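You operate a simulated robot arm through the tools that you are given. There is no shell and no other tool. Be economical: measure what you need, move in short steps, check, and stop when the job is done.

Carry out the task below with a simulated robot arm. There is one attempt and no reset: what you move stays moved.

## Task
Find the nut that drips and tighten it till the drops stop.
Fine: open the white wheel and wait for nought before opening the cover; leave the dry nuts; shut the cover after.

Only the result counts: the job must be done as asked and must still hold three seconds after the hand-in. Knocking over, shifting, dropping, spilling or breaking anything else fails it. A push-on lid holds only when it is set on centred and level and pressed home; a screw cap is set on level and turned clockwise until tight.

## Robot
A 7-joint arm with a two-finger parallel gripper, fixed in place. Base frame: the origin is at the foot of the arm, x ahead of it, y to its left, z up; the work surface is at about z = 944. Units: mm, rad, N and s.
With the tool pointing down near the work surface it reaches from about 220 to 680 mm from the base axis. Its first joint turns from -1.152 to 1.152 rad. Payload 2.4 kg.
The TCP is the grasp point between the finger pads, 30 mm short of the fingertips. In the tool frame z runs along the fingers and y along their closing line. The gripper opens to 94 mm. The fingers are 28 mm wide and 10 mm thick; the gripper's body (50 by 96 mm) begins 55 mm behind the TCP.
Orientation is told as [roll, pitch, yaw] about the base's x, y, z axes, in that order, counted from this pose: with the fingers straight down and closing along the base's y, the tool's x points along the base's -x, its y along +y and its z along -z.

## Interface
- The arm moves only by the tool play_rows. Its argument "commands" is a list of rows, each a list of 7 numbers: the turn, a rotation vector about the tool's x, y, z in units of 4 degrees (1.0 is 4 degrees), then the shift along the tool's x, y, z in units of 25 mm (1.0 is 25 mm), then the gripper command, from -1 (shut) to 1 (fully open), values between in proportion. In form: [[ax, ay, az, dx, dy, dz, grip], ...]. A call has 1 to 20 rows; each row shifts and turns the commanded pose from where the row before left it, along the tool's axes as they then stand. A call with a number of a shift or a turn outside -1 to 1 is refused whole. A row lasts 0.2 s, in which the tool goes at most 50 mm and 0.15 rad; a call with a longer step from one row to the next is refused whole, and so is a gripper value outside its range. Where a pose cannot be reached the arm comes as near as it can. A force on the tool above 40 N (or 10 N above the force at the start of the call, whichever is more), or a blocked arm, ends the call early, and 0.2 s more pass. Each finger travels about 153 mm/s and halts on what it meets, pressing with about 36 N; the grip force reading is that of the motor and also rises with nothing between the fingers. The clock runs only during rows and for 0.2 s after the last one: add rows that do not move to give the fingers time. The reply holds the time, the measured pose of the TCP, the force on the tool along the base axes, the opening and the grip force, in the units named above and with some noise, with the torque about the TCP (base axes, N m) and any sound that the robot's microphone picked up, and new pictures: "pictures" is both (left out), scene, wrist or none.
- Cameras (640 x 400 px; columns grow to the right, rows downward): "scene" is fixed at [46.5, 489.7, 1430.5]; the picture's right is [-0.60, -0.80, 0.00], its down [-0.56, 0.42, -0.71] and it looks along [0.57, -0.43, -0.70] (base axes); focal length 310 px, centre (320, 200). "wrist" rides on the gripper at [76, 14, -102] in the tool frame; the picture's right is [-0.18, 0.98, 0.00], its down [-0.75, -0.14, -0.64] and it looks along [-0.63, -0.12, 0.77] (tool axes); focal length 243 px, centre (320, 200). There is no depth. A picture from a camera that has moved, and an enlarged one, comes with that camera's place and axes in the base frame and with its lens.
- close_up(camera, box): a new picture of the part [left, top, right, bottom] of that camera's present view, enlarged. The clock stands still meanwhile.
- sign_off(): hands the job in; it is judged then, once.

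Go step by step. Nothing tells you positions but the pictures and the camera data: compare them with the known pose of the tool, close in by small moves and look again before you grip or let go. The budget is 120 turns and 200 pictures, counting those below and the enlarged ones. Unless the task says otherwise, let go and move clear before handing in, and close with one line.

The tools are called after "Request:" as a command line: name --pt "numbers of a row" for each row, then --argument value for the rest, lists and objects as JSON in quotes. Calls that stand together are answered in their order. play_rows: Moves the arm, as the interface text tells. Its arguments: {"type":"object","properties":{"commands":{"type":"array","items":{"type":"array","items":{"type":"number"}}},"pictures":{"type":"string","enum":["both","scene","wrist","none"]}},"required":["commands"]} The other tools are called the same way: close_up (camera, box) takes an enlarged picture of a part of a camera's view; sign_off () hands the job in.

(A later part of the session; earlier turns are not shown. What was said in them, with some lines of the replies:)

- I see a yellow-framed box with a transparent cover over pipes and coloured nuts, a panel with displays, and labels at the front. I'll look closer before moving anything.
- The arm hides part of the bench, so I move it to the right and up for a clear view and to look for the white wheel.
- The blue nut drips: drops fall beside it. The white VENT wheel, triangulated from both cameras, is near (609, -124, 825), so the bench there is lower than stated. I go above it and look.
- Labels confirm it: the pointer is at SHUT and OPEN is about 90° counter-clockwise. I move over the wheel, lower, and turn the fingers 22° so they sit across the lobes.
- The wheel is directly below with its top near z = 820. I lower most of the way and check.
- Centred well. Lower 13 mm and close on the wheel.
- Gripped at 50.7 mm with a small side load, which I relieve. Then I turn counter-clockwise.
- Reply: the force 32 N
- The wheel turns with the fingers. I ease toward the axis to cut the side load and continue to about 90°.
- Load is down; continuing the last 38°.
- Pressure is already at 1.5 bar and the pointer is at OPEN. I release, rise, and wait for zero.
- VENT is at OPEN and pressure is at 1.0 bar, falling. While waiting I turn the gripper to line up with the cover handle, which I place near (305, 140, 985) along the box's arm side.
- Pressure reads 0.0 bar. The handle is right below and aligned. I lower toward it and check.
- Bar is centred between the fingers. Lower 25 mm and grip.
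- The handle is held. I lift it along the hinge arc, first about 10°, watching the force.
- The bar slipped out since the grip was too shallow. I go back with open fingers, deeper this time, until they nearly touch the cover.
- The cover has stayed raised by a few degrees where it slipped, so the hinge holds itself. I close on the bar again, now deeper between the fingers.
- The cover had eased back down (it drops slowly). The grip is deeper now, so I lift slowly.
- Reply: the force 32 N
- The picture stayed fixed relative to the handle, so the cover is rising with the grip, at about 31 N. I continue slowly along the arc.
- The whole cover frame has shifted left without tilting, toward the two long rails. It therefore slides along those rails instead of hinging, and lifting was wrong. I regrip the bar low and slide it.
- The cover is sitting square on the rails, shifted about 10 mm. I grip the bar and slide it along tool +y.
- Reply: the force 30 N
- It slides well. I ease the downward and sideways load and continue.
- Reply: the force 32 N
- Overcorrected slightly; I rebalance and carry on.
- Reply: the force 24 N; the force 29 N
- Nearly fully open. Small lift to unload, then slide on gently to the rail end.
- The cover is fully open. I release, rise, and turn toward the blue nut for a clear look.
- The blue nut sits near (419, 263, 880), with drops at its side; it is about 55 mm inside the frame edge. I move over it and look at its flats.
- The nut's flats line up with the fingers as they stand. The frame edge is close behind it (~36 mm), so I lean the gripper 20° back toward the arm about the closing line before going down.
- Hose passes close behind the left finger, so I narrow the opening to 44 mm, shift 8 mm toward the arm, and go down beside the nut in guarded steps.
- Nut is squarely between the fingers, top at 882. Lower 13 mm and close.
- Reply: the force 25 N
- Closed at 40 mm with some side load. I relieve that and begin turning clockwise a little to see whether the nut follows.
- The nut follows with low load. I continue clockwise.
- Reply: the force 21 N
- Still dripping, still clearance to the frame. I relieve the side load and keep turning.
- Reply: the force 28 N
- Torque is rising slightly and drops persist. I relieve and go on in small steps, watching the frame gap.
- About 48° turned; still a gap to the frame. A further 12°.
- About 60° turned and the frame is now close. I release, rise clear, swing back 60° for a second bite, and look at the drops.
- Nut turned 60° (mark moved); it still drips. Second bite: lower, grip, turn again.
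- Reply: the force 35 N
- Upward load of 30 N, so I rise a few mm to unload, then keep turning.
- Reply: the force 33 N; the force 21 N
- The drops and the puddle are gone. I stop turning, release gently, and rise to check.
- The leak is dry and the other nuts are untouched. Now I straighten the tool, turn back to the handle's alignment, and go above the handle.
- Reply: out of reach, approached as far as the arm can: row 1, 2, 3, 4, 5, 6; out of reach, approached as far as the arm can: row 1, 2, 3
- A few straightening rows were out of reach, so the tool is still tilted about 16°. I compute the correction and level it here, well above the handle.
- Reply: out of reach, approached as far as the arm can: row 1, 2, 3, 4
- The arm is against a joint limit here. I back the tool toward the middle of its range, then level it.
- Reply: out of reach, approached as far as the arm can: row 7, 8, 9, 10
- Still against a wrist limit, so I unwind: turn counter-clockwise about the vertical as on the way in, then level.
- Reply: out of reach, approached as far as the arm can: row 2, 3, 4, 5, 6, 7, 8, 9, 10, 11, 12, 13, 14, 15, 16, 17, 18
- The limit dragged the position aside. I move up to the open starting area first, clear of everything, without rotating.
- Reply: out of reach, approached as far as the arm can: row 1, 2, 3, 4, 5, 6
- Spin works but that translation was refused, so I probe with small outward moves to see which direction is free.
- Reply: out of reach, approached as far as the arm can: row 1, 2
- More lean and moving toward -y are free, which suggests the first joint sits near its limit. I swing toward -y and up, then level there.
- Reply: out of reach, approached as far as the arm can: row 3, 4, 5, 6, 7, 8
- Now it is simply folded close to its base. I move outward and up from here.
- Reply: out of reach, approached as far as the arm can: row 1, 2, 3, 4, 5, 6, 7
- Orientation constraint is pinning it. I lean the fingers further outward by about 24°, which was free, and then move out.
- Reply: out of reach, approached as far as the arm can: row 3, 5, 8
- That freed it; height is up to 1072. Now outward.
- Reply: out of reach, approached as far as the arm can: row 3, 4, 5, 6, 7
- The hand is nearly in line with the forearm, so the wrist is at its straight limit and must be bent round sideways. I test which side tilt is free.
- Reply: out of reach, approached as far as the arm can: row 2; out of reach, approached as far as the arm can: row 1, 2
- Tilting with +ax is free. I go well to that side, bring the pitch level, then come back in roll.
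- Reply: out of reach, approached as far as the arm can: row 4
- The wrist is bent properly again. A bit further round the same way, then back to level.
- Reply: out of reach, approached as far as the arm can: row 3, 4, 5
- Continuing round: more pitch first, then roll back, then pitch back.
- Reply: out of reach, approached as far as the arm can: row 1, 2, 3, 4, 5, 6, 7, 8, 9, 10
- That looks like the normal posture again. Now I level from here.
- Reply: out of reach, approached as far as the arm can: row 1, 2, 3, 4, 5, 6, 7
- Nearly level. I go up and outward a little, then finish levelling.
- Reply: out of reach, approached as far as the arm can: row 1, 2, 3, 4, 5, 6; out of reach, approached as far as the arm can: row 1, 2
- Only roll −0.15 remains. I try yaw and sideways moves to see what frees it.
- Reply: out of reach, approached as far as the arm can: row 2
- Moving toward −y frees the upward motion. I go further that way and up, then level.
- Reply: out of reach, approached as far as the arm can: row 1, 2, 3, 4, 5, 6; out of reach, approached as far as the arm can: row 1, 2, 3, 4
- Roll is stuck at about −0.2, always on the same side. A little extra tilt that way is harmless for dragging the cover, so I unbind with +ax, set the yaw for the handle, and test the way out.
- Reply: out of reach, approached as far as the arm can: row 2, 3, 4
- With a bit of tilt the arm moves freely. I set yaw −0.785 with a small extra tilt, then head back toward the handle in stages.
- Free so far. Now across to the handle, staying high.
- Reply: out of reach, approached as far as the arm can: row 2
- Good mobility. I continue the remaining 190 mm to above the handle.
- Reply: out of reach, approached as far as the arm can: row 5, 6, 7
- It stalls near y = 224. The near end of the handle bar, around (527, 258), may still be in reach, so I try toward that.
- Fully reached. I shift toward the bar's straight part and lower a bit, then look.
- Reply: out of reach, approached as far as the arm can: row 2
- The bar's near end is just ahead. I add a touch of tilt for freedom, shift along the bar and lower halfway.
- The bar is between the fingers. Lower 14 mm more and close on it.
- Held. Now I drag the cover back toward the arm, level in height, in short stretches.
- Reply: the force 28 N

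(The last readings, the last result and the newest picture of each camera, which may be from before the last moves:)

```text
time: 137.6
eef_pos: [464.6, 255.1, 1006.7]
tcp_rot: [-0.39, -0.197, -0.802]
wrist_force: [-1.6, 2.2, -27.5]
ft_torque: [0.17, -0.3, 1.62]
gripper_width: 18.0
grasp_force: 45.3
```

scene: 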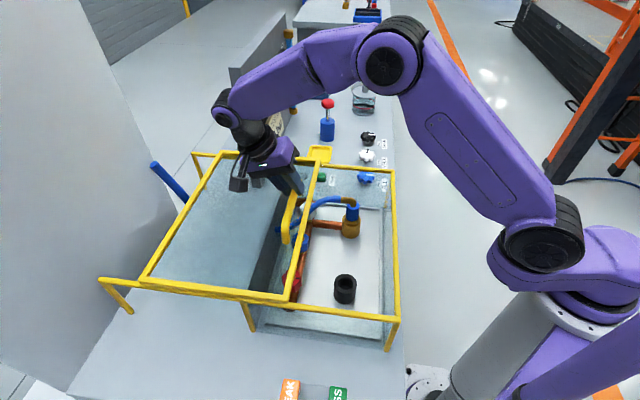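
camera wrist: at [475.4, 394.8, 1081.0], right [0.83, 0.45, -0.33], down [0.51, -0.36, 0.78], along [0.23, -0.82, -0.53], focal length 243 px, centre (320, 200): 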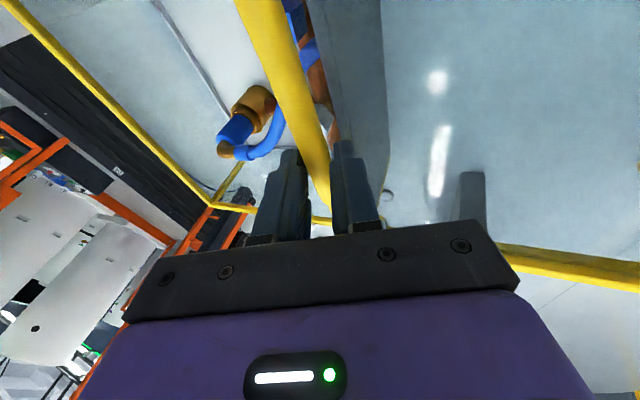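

Sliding nicely. I lower 2 mm to ease the vertical load and continue.

Request:
play_rows --pt "0 0 0 0.015 0.03 0.075 -1" --pt "0 0 0 -0.008 -0.554 0.229 -1" --pt "0 0 0 -0.008 -0.554 0.229 -1" --pt "0 0 0 -0.008 -0.554 0.229 -1" --pt "0 0 0 -0.008 -0.554 0.229 -1" --pt "0 0 0 0 0 0 -1" --pictures "none"

```text
time: 139.0
eef_pos: [423.1, 213.5, 1006.9]
tcp_rot: [-0.386, -0.2, -0.803]
wrist_force: [-5.0, 7.8, 6.7]
ft_torque: [0.76, 0.8, 1.03]
gripper_width: 18.0
grasp_force: 45.2
```

Still held and moving; on with it.

Request:
play_rows --pt "0 0 0 -0.008 -0.554 0.229 -1" --pt "0 0 0 -0.008 -0.554 0.229 -1" --pt "0 0 0 -0.008 -0.554 0.229 -1" --pt "0 0 0 -0.008 -0.554 0.229 -1" --pt "0 0 0 0 0 0 -1" --pictures "scene"

```text
time: 140.2
eef_pos: [380.7, 170.1, 1007.4]
tcp_rot: [-0.386, -0.201, -0.804]
wrist_force: [-6.3, 7.2, 32.7]
ft_torque: [0.12, 0.56, 1.16]
gripper_width: 18.2
grasp_force: 45.4
```

scene: 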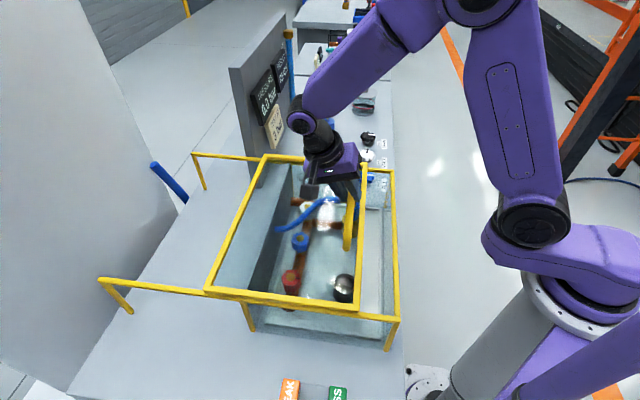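

About 68 mm to go. I raise slightly to unload and continue.

Request:
play_rows --pt "0 0 0 -0.02 -0.035 -0.09 -1" --pt "0 0 0 -0.008 -0.554 0.229 -1" --pt "0 0 0 -0.008 -0.554 0.229 -1" --pt "0 0 0 -0.008 -0.554 0.229 -1" --pt "0 0 0 0 0 0 -1" --pictures "none"

Request:
play_rows --pt "0 0 0 -0.004 -0.277 0.115 -1" --pt "0 0 0 -0.004 -0.277 0.115 -1" --pt "0 0 0 -0.004 -0.277 0.115 -1" --pt "0 0 0 -0.002 -0.14 0.058 -1" --pt "0 0 0 0 0 0 -1" --pictures "both"

Request:
close_up --camera "scene" --box '[220, 130, 420, 360]'

```text
time: 141.4
eef_pos: [347.8, 139.0, 1011.3]
tcp_rot: [-0.388, -0.202, -0.805]
wrist_force: [5.9, -7.0, -19.0]
ft_torque: [0.43, 0.17, 1.24]
gripper_width: 18.3
grasp_force: 45.0
```

```text
time: 142.3
eef_pos: [335.7, 125.0, 1011.0]
tcp_rot: [-0.37, -0.203, -0.794]
wrist_force: [0.6, 0.1, -1.5]
ft_torque: [0.78, 0.76, 1.18]
gripper_width: 17.6
grasp_force: 45.0
stopped in row 4: the force on the tool passed its limit at 41 N (the readings are from after the stop); the commanded pose is now the measured one
camera wrist: at [305.4, 226.9, 1084.7], right [0.83, 0.46, -0.31], down [0.5, -0.36, 0.79], along [0.25, -0.81, -0.53], focal length 243 px, centre (320, 200)
```

scene: 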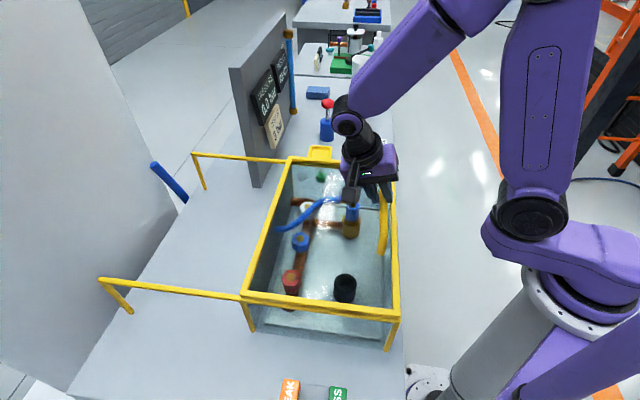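
wrist: 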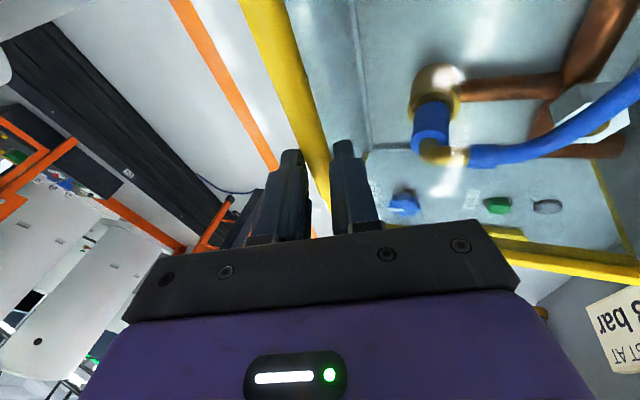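

```text
1.74 times, centred on (320, 245) of scene
camera zoom: at [46.5, 489.7, 1430.6], right [-0.6, -0.8, 0.0], down [-0.56, 0.42, -0.71], along [0.57, -0.43, -0.7], focal length 540 px, centre (320, 122)
```

zoom: 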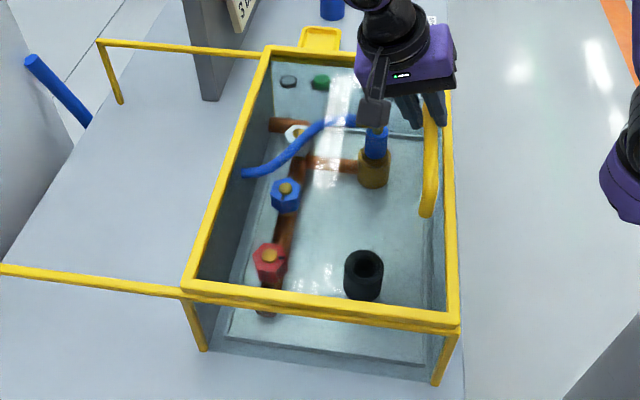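

The cover hit its stop and the frames coincide: shut. I open the fingers and back straight out.

Request:
play_rows --pt "0 0 0 0 0 0 -0.4" --pt "0 0 0 0 0 0 -0.1" --pt "0 0 0 0 0 0 -0.1" --pt "0 0 0 0 0 -0.6 -0.1" --pt "0 0 0 0 0 -1 -0.1" --pt "0 0 0 0 0 -1 -0.1" --pt "0 0 0 0 0 -1 -0.1" --pt "0 0 0 0 -1 -0.5 -0.1" --pt "0 0 0 0 -1 -0.5 -0.1" --pt "0 0 0 0 -1 -0.5 -0.1" --pt "0 0 0 0 -1 -0.5 -0.1" --pt "0 0 0 0 0 0 -0.1" --pictures "scene"

Request:
close_up --camera "scene" --box '[220, 130, 420, 360]'

Request:
close_up --camera "scene" --box '[240, 200, 410, 310]'

Request:
close_up --camera "scene" --box '[220, 40, 410, 180]'

```text
time: 144.9
eef_pos: [278.3, 118.3, 1175.3]
tcp_rot: [-0.37, -0.202, -0.8]
wrist_force: [0.7, -0.4, -0.5]
ft_torque: [0.0, -0.03, 0.01]
gripper_width: 42.4
grasp_force: 0.2
```

scene: 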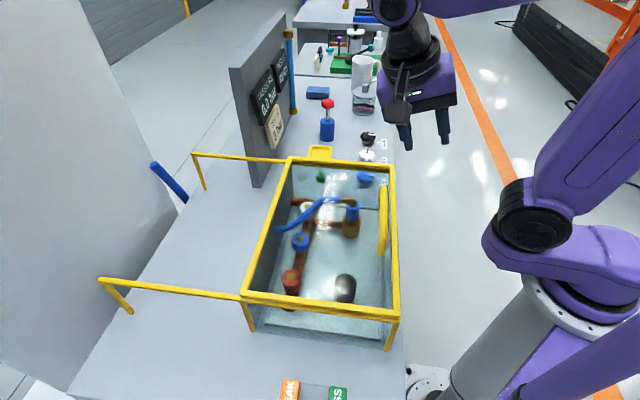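

```text
1.74 times, centred on (320, 245) of scene
camera zoom: at [46.5, 489.7, 1430.5], right [-0.6, -0.8, 0.0], down [-0.56, 0.42, -0.71], along [0.57, -0.43, -0.7], focal length 540 px, centre (320, 122)
```

zoom: 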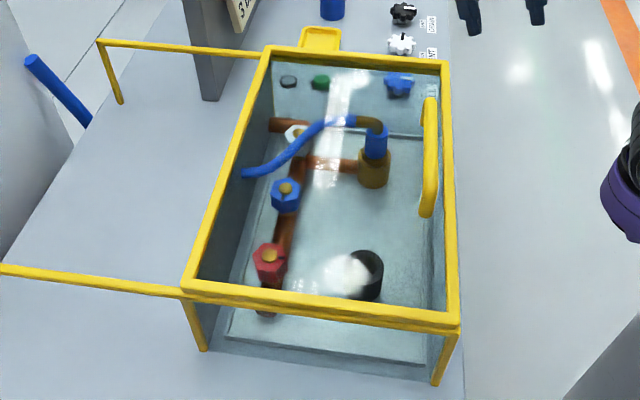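

```text
3.64 times, centred on (325, 255) of scene
camera zoom: at [46.5, 489.7, 1430.5], right [-0.6, -0.8, 0.0], down [-0.56, 0.42, -0.71], along [0.57, -0.43, -0.7], focal length 1129 px, centre (302, 0)
```

zoom: 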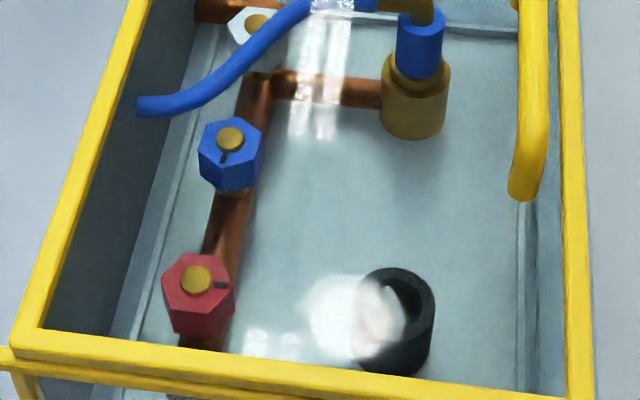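

```text
2.86 times, centred on (315, 110) of scene
camera zoom: at [46.5, 489.7, 1430.5], right [-0.6, -0.8, 0.0], down [-0.56, 0.42, -0.71], along [0.57, -0.43, -0.7], focal length 887 px, centre (334, 457)
```

zoom: 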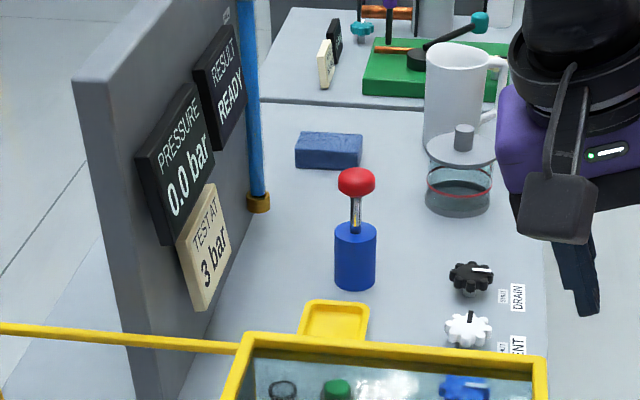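

The cover is shut as it was at the start, and no drops or puddle show at the blue nut. The dry nuts are unmoved, the pressure reads 0.0 bar and the arm is clear, so I hand it in.

Request:
sign_off

```text
The job is handed in.
```

The blue nut was the one dripping. I tightened it until the drops stopped, opening the white wheel and waiting for 0.0 bar before I slid the cover open. The dry nuts were left alone and the cover is shut again. The white wheel is still open, because you didn't ask for it to be closed.
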